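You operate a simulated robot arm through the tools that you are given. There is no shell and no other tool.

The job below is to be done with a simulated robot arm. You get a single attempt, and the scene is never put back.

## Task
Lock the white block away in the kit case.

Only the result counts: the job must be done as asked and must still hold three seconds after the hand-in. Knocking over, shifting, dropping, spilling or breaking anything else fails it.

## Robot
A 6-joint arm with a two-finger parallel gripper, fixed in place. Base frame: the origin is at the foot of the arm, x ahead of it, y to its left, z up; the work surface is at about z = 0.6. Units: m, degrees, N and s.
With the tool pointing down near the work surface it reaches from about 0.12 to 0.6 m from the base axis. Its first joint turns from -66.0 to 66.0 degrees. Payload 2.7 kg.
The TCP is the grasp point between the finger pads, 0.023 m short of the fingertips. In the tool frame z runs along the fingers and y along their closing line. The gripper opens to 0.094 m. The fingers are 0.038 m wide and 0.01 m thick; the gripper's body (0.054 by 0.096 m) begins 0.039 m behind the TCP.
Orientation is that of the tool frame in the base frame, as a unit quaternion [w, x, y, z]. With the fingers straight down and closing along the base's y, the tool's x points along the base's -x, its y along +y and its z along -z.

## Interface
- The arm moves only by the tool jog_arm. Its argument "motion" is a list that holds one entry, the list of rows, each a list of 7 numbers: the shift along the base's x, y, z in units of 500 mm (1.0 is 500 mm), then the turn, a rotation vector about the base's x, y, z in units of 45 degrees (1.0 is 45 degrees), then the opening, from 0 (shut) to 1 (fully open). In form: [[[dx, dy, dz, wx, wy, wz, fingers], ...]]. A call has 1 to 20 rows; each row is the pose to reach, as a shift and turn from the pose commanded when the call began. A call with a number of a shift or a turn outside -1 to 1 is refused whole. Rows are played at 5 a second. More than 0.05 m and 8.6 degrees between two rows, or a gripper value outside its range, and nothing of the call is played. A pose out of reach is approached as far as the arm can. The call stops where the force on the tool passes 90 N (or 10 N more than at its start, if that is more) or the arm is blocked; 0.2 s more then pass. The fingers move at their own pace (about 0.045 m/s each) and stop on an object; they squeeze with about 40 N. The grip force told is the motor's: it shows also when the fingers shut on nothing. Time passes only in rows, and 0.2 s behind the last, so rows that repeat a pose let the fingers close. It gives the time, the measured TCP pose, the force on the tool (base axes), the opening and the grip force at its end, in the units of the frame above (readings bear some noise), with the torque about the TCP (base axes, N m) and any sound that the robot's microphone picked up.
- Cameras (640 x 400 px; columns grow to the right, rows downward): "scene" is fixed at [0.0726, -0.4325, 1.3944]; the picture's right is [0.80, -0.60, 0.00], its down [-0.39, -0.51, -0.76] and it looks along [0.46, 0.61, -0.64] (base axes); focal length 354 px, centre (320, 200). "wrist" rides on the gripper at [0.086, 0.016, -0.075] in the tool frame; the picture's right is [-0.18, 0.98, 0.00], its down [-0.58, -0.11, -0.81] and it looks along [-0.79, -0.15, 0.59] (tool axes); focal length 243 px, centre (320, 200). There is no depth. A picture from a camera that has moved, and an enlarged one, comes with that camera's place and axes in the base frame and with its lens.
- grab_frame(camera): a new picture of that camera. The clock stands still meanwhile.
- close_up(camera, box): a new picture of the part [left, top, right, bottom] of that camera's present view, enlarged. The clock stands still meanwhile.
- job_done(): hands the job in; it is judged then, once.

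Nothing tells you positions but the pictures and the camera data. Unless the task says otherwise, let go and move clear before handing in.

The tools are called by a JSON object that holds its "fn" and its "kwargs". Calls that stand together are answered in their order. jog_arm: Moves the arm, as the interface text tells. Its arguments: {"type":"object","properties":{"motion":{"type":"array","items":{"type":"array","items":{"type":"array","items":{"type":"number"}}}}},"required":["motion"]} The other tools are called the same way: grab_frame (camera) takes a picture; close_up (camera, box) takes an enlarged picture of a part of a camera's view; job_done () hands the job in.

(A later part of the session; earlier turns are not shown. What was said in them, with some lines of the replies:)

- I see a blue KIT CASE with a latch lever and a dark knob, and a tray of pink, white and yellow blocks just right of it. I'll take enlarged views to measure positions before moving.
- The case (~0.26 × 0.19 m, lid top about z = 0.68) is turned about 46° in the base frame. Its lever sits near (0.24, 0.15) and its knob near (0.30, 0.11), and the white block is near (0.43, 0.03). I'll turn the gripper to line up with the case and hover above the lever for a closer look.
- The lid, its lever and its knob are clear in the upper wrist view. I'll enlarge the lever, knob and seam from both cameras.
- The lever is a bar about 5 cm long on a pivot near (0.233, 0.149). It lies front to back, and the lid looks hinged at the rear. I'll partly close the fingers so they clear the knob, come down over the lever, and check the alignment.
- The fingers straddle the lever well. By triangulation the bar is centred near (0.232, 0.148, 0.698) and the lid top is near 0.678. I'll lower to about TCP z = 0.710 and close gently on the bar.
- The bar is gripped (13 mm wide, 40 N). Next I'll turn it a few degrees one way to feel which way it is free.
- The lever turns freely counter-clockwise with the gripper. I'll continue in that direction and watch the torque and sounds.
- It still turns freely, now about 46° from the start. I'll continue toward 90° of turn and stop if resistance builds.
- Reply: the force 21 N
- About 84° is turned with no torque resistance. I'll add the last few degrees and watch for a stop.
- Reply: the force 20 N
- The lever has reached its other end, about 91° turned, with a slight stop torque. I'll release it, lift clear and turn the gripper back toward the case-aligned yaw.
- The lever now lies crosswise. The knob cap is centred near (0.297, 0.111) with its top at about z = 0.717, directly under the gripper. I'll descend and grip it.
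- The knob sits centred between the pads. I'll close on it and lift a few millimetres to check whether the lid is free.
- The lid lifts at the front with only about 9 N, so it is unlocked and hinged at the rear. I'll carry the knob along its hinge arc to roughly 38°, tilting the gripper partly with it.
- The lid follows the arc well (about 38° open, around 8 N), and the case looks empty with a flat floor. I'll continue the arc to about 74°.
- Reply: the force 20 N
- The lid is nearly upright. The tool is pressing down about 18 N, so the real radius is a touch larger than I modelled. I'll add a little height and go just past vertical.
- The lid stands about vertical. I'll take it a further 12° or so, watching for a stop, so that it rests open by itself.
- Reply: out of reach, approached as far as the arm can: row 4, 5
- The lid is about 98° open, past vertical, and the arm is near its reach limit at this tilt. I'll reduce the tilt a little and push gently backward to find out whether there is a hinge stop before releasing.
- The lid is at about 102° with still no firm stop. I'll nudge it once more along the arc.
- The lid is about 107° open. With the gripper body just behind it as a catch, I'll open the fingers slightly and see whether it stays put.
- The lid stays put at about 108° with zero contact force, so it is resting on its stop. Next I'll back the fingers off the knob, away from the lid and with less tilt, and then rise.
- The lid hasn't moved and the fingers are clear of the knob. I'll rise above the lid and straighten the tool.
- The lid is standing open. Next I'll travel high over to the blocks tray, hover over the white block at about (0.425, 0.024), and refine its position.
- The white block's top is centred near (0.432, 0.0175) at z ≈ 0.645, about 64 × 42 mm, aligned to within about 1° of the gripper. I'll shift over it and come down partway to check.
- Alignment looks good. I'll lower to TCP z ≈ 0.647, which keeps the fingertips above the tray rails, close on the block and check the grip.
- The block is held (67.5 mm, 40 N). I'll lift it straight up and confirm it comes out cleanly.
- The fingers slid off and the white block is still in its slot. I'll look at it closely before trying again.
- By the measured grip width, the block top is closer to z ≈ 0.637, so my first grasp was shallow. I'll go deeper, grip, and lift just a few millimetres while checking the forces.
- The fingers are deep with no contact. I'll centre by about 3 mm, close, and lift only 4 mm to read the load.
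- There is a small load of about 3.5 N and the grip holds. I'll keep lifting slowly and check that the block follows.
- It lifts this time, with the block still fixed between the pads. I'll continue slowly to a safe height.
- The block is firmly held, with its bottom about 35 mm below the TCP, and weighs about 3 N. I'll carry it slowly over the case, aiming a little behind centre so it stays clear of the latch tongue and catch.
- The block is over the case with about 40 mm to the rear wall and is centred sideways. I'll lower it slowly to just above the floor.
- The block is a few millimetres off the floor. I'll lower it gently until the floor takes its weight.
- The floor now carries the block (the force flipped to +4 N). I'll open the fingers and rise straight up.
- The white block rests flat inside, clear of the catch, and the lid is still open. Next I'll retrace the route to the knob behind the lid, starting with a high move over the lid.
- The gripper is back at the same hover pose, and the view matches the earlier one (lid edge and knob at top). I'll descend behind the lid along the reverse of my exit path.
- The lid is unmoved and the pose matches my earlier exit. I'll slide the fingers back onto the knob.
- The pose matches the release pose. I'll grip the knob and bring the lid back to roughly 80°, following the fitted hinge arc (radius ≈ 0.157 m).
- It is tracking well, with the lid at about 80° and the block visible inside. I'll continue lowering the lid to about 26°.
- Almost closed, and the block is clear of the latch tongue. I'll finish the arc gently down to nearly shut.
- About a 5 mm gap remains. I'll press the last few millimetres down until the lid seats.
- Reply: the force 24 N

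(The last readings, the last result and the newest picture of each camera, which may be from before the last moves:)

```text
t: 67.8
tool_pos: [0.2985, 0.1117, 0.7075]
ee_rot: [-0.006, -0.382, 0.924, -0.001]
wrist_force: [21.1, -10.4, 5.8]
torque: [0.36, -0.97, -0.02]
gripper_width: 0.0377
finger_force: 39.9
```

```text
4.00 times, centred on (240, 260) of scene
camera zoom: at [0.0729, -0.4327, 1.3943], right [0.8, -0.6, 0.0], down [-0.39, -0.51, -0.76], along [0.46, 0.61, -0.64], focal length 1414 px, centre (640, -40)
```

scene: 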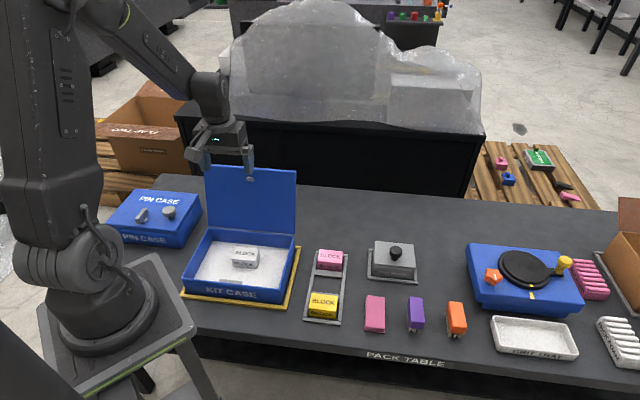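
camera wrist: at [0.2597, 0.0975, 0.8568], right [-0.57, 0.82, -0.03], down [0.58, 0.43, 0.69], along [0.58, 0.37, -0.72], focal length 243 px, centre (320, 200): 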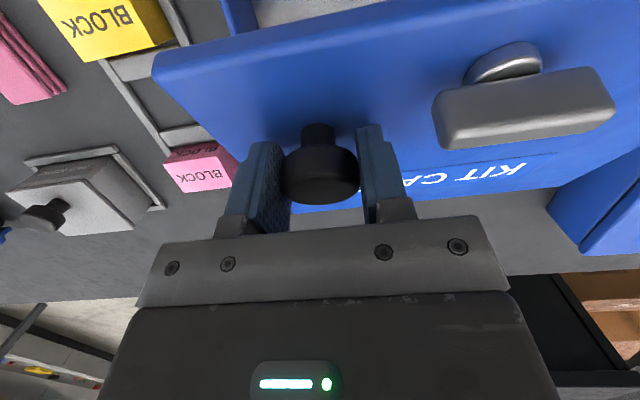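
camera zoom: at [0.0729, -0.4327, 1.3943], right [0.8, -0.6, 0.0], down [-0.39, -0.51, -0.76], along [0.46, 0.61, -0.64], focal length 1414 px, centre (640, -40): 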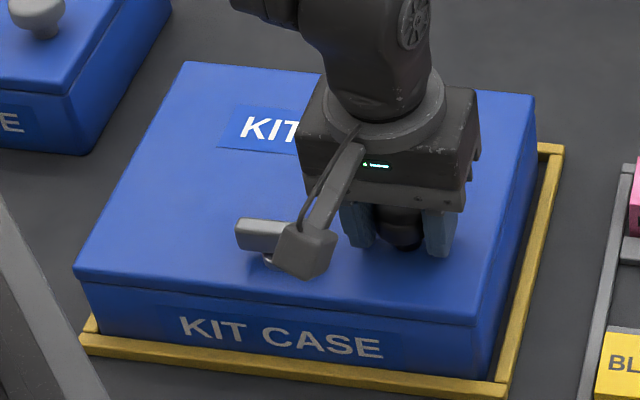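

The lid is shut. I'll release the knob, rise and begin turning toward the lever-grip yaw.

{"fn": "jog_arm", "kwargs": {"motion": [[[0, 0, 0, 0, 0, 0, 0.56], [0, 0, 0, 0, 0, 0, 0.56], [0, 0, 0, 0, 0, 0, 0.56], [0, 0, 0.05, 0, 0, 0, 0.56], [0, 0, 0.13, 0, 0, 0, 0.56], [0, 0, 0.21, 0, 0, 0, 0.56], [-0.03, 0.015, 0.21, 0, 0, 0.15, 0.5], [-0.06, 0.035, 0.21, 0, 0, 0.3, 0.43], [-0.09, 0.05, 0.21, 0, 0, 0.45, 0.43], [-0.11, 0.065, 0.21, 0, 0, 0.6, 0.43], [-0.13, 0.074, 0.21, 0, 0, 0.75, 0.43], [-0.13, 0.074, 0.21, 0, 0, 0.9, 0.43], [-0.13, 0.074, 0.21, 0, 0, 1.0, 0.43], [-0.13, 0.074, 0.21, 0, 0, 1.0, 0.43]]]}}

{"fn": "jog_arm", "kwargs": {"motion": [[[0, 0, 0, 0, 0, 0.15, 0.43], [0, 0, 0, 0, 0, 0.3, 0.43], [0, 0, 0, 0, 0, 0.45, 0.43], [0, 0, 0, 0, 0, 0.6, 0.43], [0, 0, 0, 0, 0, 0.75, 0.43], [0, 0, 0, 0, 0, 0.9, 0.43], [0, 0, 0, 0, 0, 1.0, 0.43], [0, 0, 0, 0, 0, 1.0, 0.43]]]}}

{"fn": "grab_frame", "kwargs": {"camera": "wrist"}}

{"fn": "close_up", "kwargs": {"camera": "scene", "box": [180, 220, 308, 300]}}

```text
t: 70.8
tool_pos: [0.2308, 0.1487, 0.8119]
ee_rot: [-0.006, -0.707, 0.707, -0.005]
wrist_force: [-0.1, 0.9, 0.0]
torque: [-0.01, -0.02, -0.01]
gripper_width: 0.0406
finger_force: 0.1
```

```text
t: 72.6
tool_pos: [0.2322, 0.1469, 0.8132]
ee_rot: [0.003, 0.924, -0.382, 0.006]
wrist_force: [0.2, 0.5, -0.4]
torque: [0.02, -0.02, 0.01]
gripper_width: 0.0404
finger_force: 0.0
```

```text
taken
camera wrist: at [0.2797, 0.0763, 0.8886], right [-0.82, -0.57, 0.0], down [-0.34, 0.5, 0.8], along [-0.45, 0.66, -0.6], focal length 243 px, centre (320, 200)
```

wrist: 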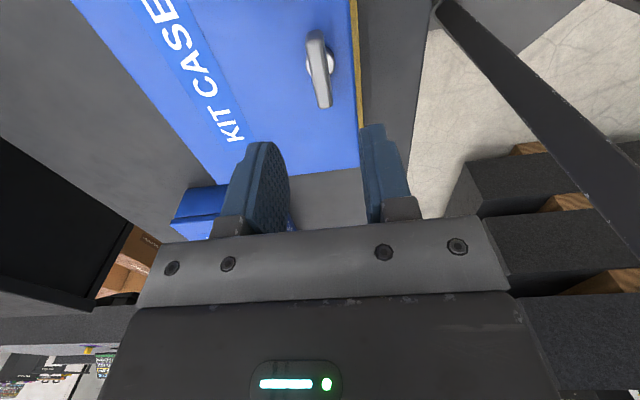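

```text
5.00 times, centred on (244, 260) of scene
camera zoom: at [0.0726, -0.4325, 1.3944], right [0.8, -0.6, 0.0], down [-0.39, -0.51, -0.76], along [0.46, 0.61, -0.64], focal length 1768 px, centre (700, -100)
```

zoom: 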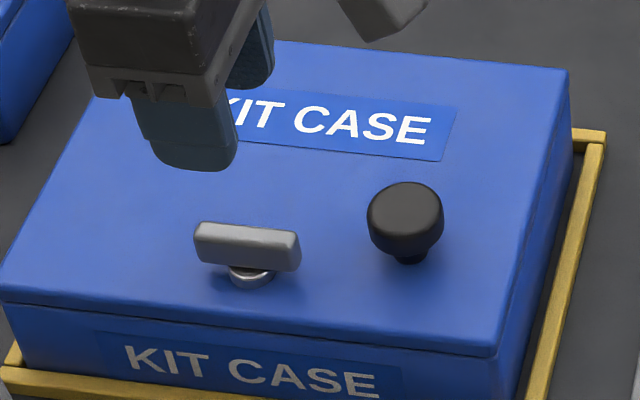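

The lever is below the gripper, which is now turned to match it. I'll take an enlarged view to centre on the pivot precisely.

{"fn": "close_up", "kwargs": {"camera": "wrist", "box": [260, 10, 388, 130]}}

```text
3.33 times, centred on (324, 70) of wrist
camera zoom: at [0.2797, 0.0763, 0.8886], right [-0.82, -0.57, 0.0], down [-0.34, 0.5, 0.8], along [-0.45, 0.66, -0.6], focal length 809 px, centre (307, 633)
```

zoom: 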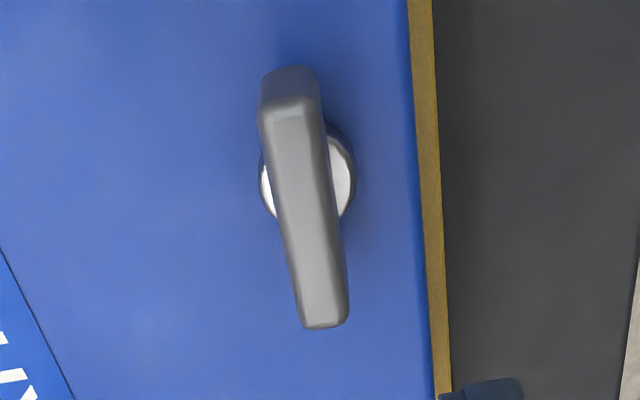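

The pivot is at about (0.2294, 0.1498). I'll correct the small offset and tilt, lower over the bar and close on it.

{"fn": "jog_arm", "kwargs": {"motion": [[[-0.003, 0.0044, -0.04, 0.0129, 0.0112, 0, 0.43], [-0.003, 0.0044, -0.12, 0.0129, 0.0112, 0, 0.43], [-0.003, 0.0044, -0.18, 0.0129, 0.0112, 0, 0.43], [-0.003, 0.0044, -0.204, 0.0129, 0.0112, 0, 0.43], [-0.003, 0.0044, -0.204, 0.0129, 0.0112, 0, 0.43]]]}}

{"fn": "grab_frame", "kwargs": {"camera": "wrist"}}

{"fn": "close_up", "kwargs": {"camera": "scene", "box": [180, 220, 308, 300]}}

```text
t: 73.8
tool_pos: [0.2306, 0.152, 0.7121]
ee_rot: [0.0, 0.924, -0.384, 0.001]
wrist_force: [0.9, 1.0, 0.2]
torque: [0.03, -0.01, 0.02]
gripper_width: 0.0405
finger_force: 0.0
```

```text
taken
camera wrist: at [0.2787, 0.0789, 0.7863], right [-0.83, -0.56, 0.0], down [-0.33, 0.49, 0.81], along [-0.45, 0.67, -0.59], focal length 243 px, centre (320, 200)
```

wrist: 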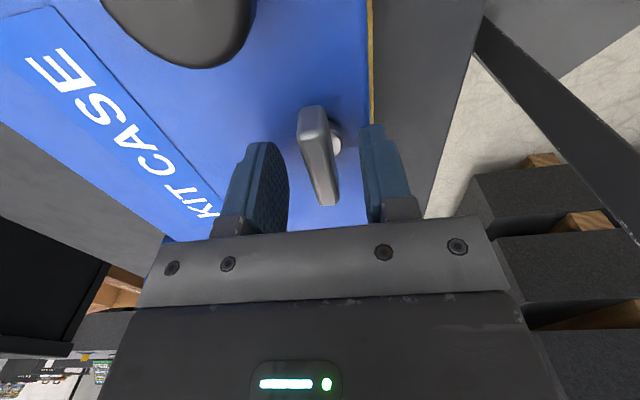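

```text
5.00 times, centred on (244, 260) of scene
camera zoom: at [0.0726, -0.4325, 1.3944], right [0.8, -0.6, 0.0], down [-0.39, -0.51, -0.76], along [0.46, 0.61, -0.64], focal length 1768 px, centre (700, -100)
```

zoom: 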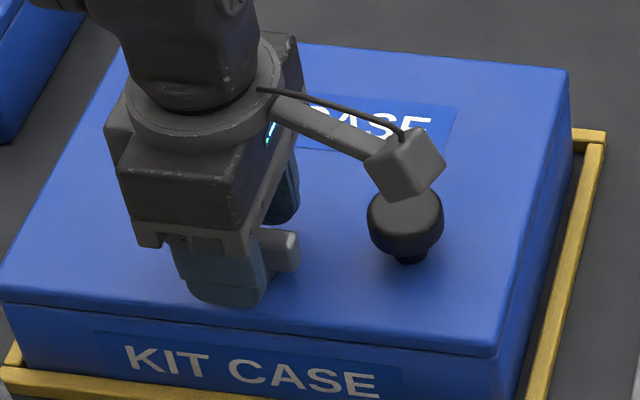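

The fingers straddle the bar, centred on the pivot. I'll grip it and turn clockwise toward the locked position.

{"fn": "jog_arm", "kwargs": {"motion": [[[0, 0, 0, 0, 0, 0, 0], [0, 0, 0, 0, 0, 0, 0], [0, 0, 0, 0, 0, 0, 0], [0, 0, 0, 0, 0, -0.1, 0], [0, 0, 0, 0, 0, -0.2, 0], [0, 0, 0, 0, 0, -0.3, 0], [0, 0, 0, 0, 0, -0.4, 0], [0, 0, 0, 0, 0, -0.5, 0], [0, 0, 0, 0, 0, -0.6, 0], [0, 0, 0, 0, 0, -0.6, 0]]]}}

{"fn": "grab_frame", "kwargs": {"camera": "wrist"}}

```text
t: 76.0
tool_pos: [0.2301, 0.1508, 0.7106]
ee_rot: [0.0, 0.808, -0.589, 0.001]
wrist_force: [-9.3, 7.6, 27.2]
torque: [-0.18, -0.02, 0.02]
gripper_width: 0.0126
finger_force: 39.9
```

```text
taken
camera wrist: at [0.2401, 0.0637, 0.7852], right [-0.99, -0.13, 0.0], down [-0.08, 0.59, 0.81], along [-0.1, 0.8, -0.59], focal length 243 px, centre (320, 200)
```

wrist: 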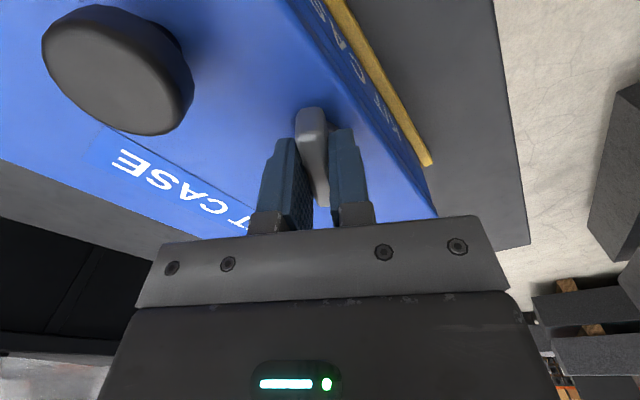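

It turns freely (yaw is down 27°). The upward reaction is 27 N, so I'll ease the tool up by about 1 mm while I keep turning.

{"fn": "jog_arm", "kwargs": {"motion": [[[0, 0, 0.001, 0, 0, -0.12, 0], [0, 0, 0.001, 0, 0, -0.24, 0], [0, 0, 0.002, 0, 0, -0.36, 0], [0, 0, 0.002, 0, 0, -0.48, 0], [0, 0, 0.002, 0, 0, -0.6, 0], [0, 0, 0.002, 0, 0, -0.72, 0], [0, 0, 0.002, 0, 0, -0.84, 0], [0, 0, 0.002, 0, 0, -0.84, 0]]]}}

{"fn": "grab_frame", "kwargs": {"camera": "wrist"}}

{"fn": "close_up", "kwargs": {"camera": "scene", "box": [180, 220, 308, 300]}}

```text
t: 77.8
tool_pos: [0.2295, 0.1508, 0.712]
ee_rot: [0.001, -0.573, 0.819, -0.001]
wrist_force: [15.1, 0.3, -0.4]
torque: [-0.49, 0.06, 0.05]
gripper_width: 0.0128
finger_force: 39.9
```

```text
taken
camera wrist: at [0.1847, 0.0751, 0.786], right [-0.86, 0.51, 0.0], down [0.3, 0.51, 0.81], along [0.41, 0.69, -0.59], focal length 243 px, centre (320, 200)
```

wrist: 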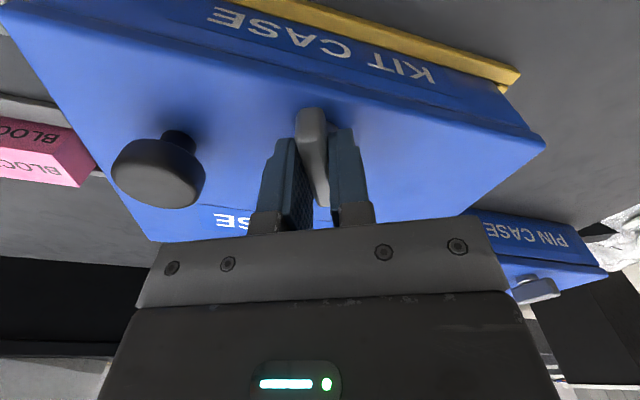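

```text
5.00 times, centred on (244, 260) of scene
camera zoom: at [0.0729, -0.4324, 1.3944], right [0.8, -0.6, 0.0], down [-0.39, -0.51, -0.76], along [0.46, 0.61, -0.64], focal length 1768 px, centre (700, -100)
```

zoom: 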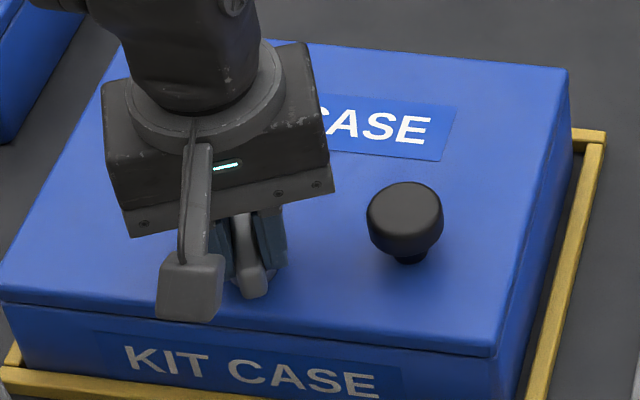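

Yaw is now about 70°, with no resistance. I'll turn the remaining 26° or so to the original locked direction.

{"fn": "jog_arm", "kwargs": {"motion": [[[0, 0, 0, 0, 0, -0.12, 0], [0, 0, 0, 0, 0, -0.24, 0], [0, 0, 0, 0, 0, -0.36, 0], [0, 0, 0, 0, 0, -0.46, 0], [0, 0, 0, 0, 0, -0.54, 0], [0, 0, 0, 0, 0, -0.57, 0], [0, 0, 0, 0, 0, -0.57, 0]]]}}

{"fn": "grab_frame", "kwargs": {"camera": "wrist"}}

{"fn": "close_up", "kwargs": {"camera": "scene", "box": [180, 220, 308, 300]}}

```text
t: 79.4
tool_pos: [0.2306, 0.1512, 0.7118]
ee_rot: [0.0, -0.379, 0.926, 0.0]
wrist_force: [28.3, -11.9, 0.4]
torque: [-0.07, -0.29, 0.49]
gripper_width: 0.0126
finger_force: 40.0
```

```text
taken
camera wrist: at [0.1567, 0.1017, 0.7859], right [-0.56, 0.83, 0.0], down [0.49, 0.33, 0.81], along [0.67, 0.45, -0.59], focal length 243 px, centre (320, 200)
```

wrist: 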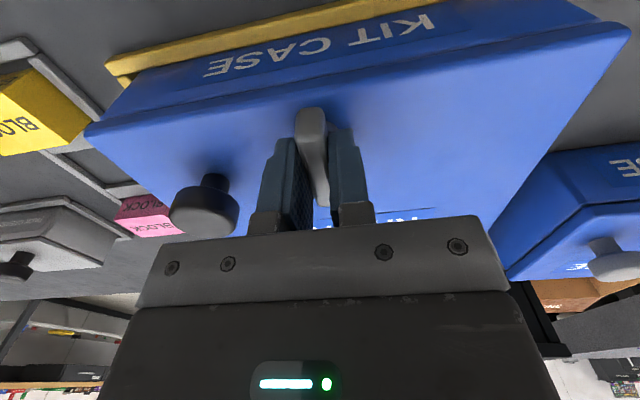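

```text
5.00 times, centred on (244, 260) of scene
camera zoom: at [0.0731, -0.4327, 1.3943], right [0.8, -0.6, 0.0], down [-0.39, -0.51, -0.76], along [0.46, 0.61, -0.64], focal length 1768 px, centre (700, -100)
```

zoom: 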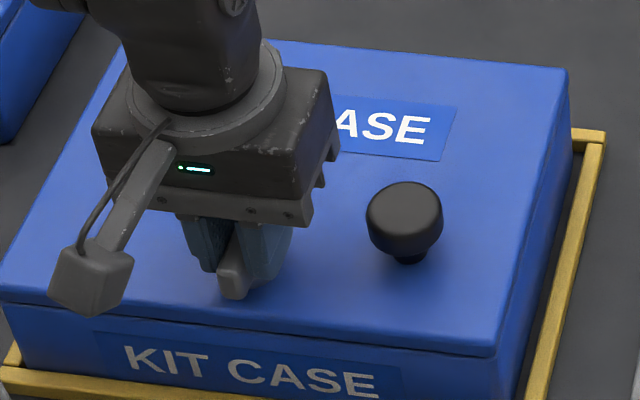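

The turn torque is rising to about 0.5 N m, as at a stop. I'll ease the sideways load and nudge 2–3° more to make sure the latch is fully home.

{"fn": "jog_arm", "kwargs": {"motion": [[[0.002, -0.002, 0, 0, 0, -0.02, 0], [0.003, -0.003, 0, 0, 0, -0.04, 0], [0.003, -0.003, 0, 0, 0, -0.06, 0], [0.003, -0.003, 0, 0, 0, -0.06, 0]]]}}

```text
t: 80.4
tool_pos: [0.2316, 0.1499, 0.712]
ee_rot: [0.0, -0.358, 0.934, 0.0]
wrist_force: [1.9, 19.2, -0.3]
torque: [0.09, 0.09, 1.58]
gripper_width: 0.0135
finger_force: 39.6
```

A firm stop torque of 1.6 N m shows the latch is at its end. I'll release, rise clear, and inspect the lever and seam.

{"fn": "jog_arm", "kwargs": {"motion": [[[0, 0, 0, 0, 0, 0.03, 0], [0, 0, 0, 0, 0, 0.03, 0.43], [0, 0, 0, 0, 0, 0.03, 0.43], [0, 0, 0, 0, 0, 0.03, 0.43], [0, 0, 0.05, 0, 0, 0.03, 0.43], [0, 0, 0.13, 0, 0, 0.03, 0.43], [0, 0, 0.22, 0, 0, 0.03, 0.43], [0, 0, 0.22, 0, 0, 0.03, 0.43]]]}}

{"fn": "grab_frame", "kwargs": {"camera": "wrist"}}

{"fn": "close_up", "kwargs": {"camera": "scene", "box": [170, 210, 330, 310]}}

{"fn": "close_up", "kwargs": {"camera": "wrist", "box": [200, 0, 400, 125]}}

```text
t: 82.2
tool_pos: [0.2291, 0.1483, 0.821]
ee_rot: [0.0, -0.367, 0.93, -0.001]
wrist_force: [0.2, 1.0, 0.0]
torque: [0.01, 0.0, 0.0]
gripper_width: 0.0404
finger_force: 0.1
```

```text
taken
camera wrist: at [0.1549, 0.101, 0.8959], right [-0.54, 0.84, 0.0], down [0.5, 0.32, 0.81], along [0.68, 0.43, -0.59], focal length 243 px, centre (320, 200)
```

wrist: 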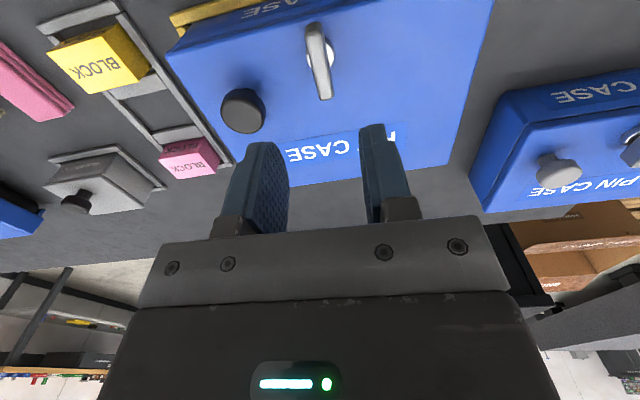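

```text
4.00 times, centred on (250, 260) of scene
camera zoom: at [0.0726, -0.4325, 1.3944], right [0.8, -0.6, 0.0], down [-0.39, -0.51, -0.76], along [0.46, 0.61, -0.64], focal length 1414 px, centre (600, -40)
```

zoom: 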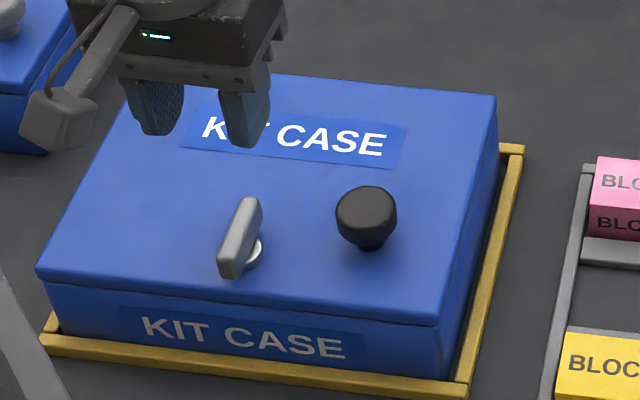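

```text
3.20 times, centred on (300, 62) of wrist
camera zoom: at [0.1549, 0.101, 0.8959], right [-0.54, 0.84, 0.0], down [0.5, 0.32, 0.81], along [0.68, 0.43, -0.59], focal length 776 px, centre (384, 640)
```

zoom: 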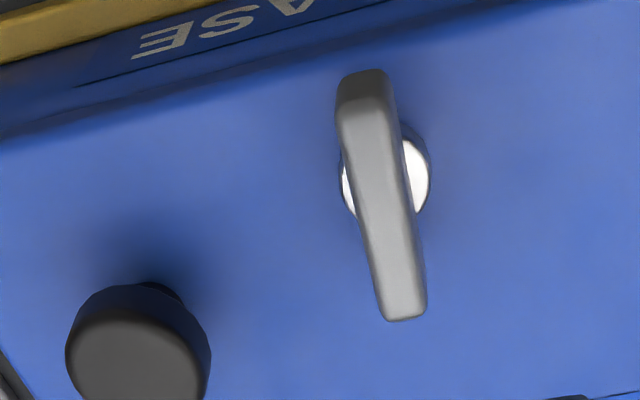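

The lid is flush and the lever is back at its original locked angle. The block is inside and the other items look undisturbed. I'll move well clear and take a last full look.

{"fn": "jog_arm", "kwargs": {"motion": [[[0, 0, 0.08, 0, 0, 0, 0.6], [0.04, 0, 0.16, 0, 0, 0, 0.8], [0.1, 0.02, 0.24, 0, 0, 0, 1], [0.16, 0.04, 0.3, 0, 0, 0, 1], [0.22, 0.06, 0.36, 0, 0, 0, 1], [0.28, 0.08, 0.38, 0, 0, 0, 1], [0.28, 0.08, 0.38, 0, 0, 0, 1], [0.28, 0.08, 0.38, 0, 0, 0, 1], [0.28, 0.08, 0.38, 0, 0, 0, 1]]]}}

{"fn": "grab_frame", "kwargs": {"camera": "scene"}}

{"fn": "close_up", "kwargs": {"camera": "scene", "box": [170, 210, 330, 310]}}

```text
refused: row 3 steps farther than a row can; nothing moved
```

```text
taken
```

scene: 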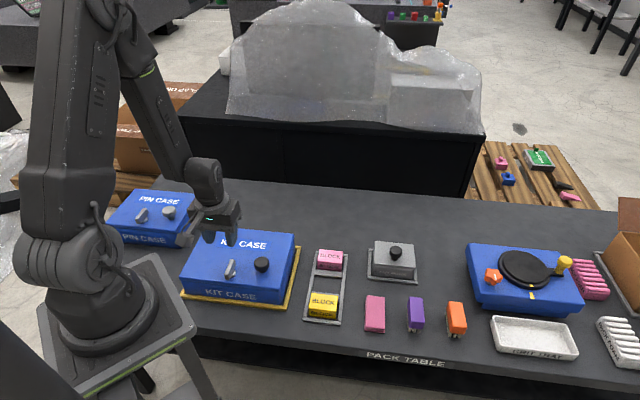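

```text
4.00 times, centred on (250, 260) of scene
camera zoom: at [0.0726, -0.4325, 1.3944], right [0.8, -0.6, 0.0], down [-0.39, -0.51, -0.76], along [0.46, 0.61, -0.64], focal length 1414 px, centre (600, -40)
```

zoom: 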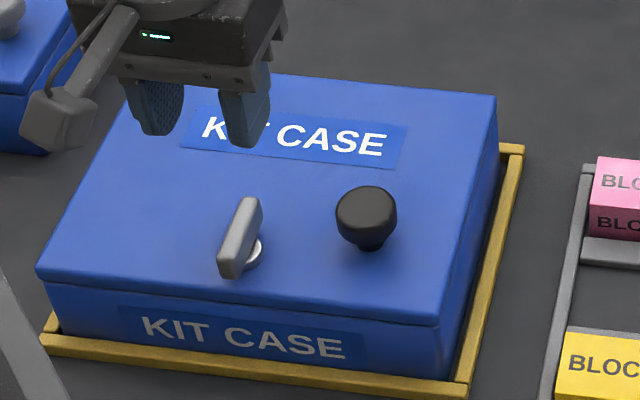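

That retreat had too big a step and was refused, so nothing moved. I'll rise clear in smaller steps.

{"fn": "jog_arm", "kwargs": {"motion": [[[0, 0, 0.06, 0, 0, 0, 0.6], [0, 0, 0.13, 0, 0, 0, 0.8], [0.03, 0, 0.2, 0, 0, 0, 1], [0.08, 0.02, 0.26, 0, 0, 0, 1], [0.13, 0.03, 0.31, 0, 0, 0, 1], [0.18, 0.04, 0.35, 0, 0, 0, 1], [0.18, 0.04, 0.35, 0, 0, 0, 1], [0.18, 0.04, 0.35, 0, 0, 0, 1]]]}}

{"fn": "close_up", "kwargs": {"camera": "scene", "box": [170, 210, 330, 310]}}

```text
t: 84.0
tool_pos: [0.3236, 0.1692, 0.9975]
ee_rot: [0.0, -0.368, 0.93, -0.001]
wrist_force: [-0.2, -0.2, 0.0]
torque: [0.0, 0.04, 0.0]
gripper_width: 0.0939
finger_force: 0.1
```

```text
4.00 times, centred on (250, 260) of scene
camera zoom: at [0.0726, -0.4325, 1.3944], right [0.8, -0.6, 0.0], down [-0.39, -0.51, -0.76], along [0.46, 0.61, -0.64], focal length 1414 px, centre (600, -40)
```

zoom: 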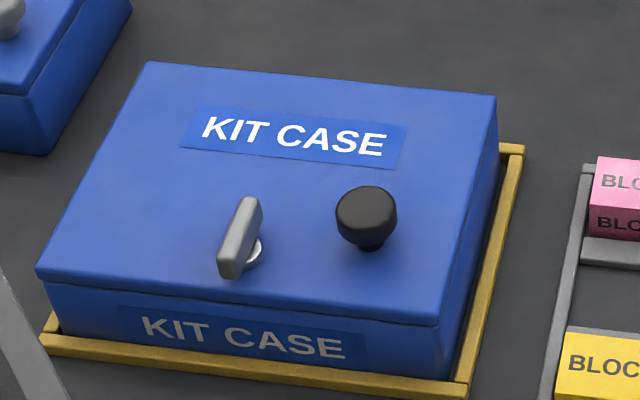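

The kit case is closed flush with its lever at the locked stop. The white block is inside, the other items look undisturbed, and the arm is clear, so I'm handing in.

{"fn": "job_done", "kwargs": {}}

```text
The job is handed in.
```

The white block is inside the kit case. The lid is shut flush and the lever is turned back to its original position against the stop. I handed the job in with the arm well clear; no verdict has come back.

- **Lock not pull-tested:** I didn't tug the knob after locking. I take it as locked because the lever met a firm stop at its starting angle, and the latch tongue then points under the catch on the front wall.
- **First grasp slipped:** My first grip on the block was too shallow and slid off. The block stayed in its slot, and a deeper grip held.
- **Case shifted slightly:** Turning the lever and working the lid moved the case about 2 mm inside its yellow frame. In the last pictures everything else looked where it started.
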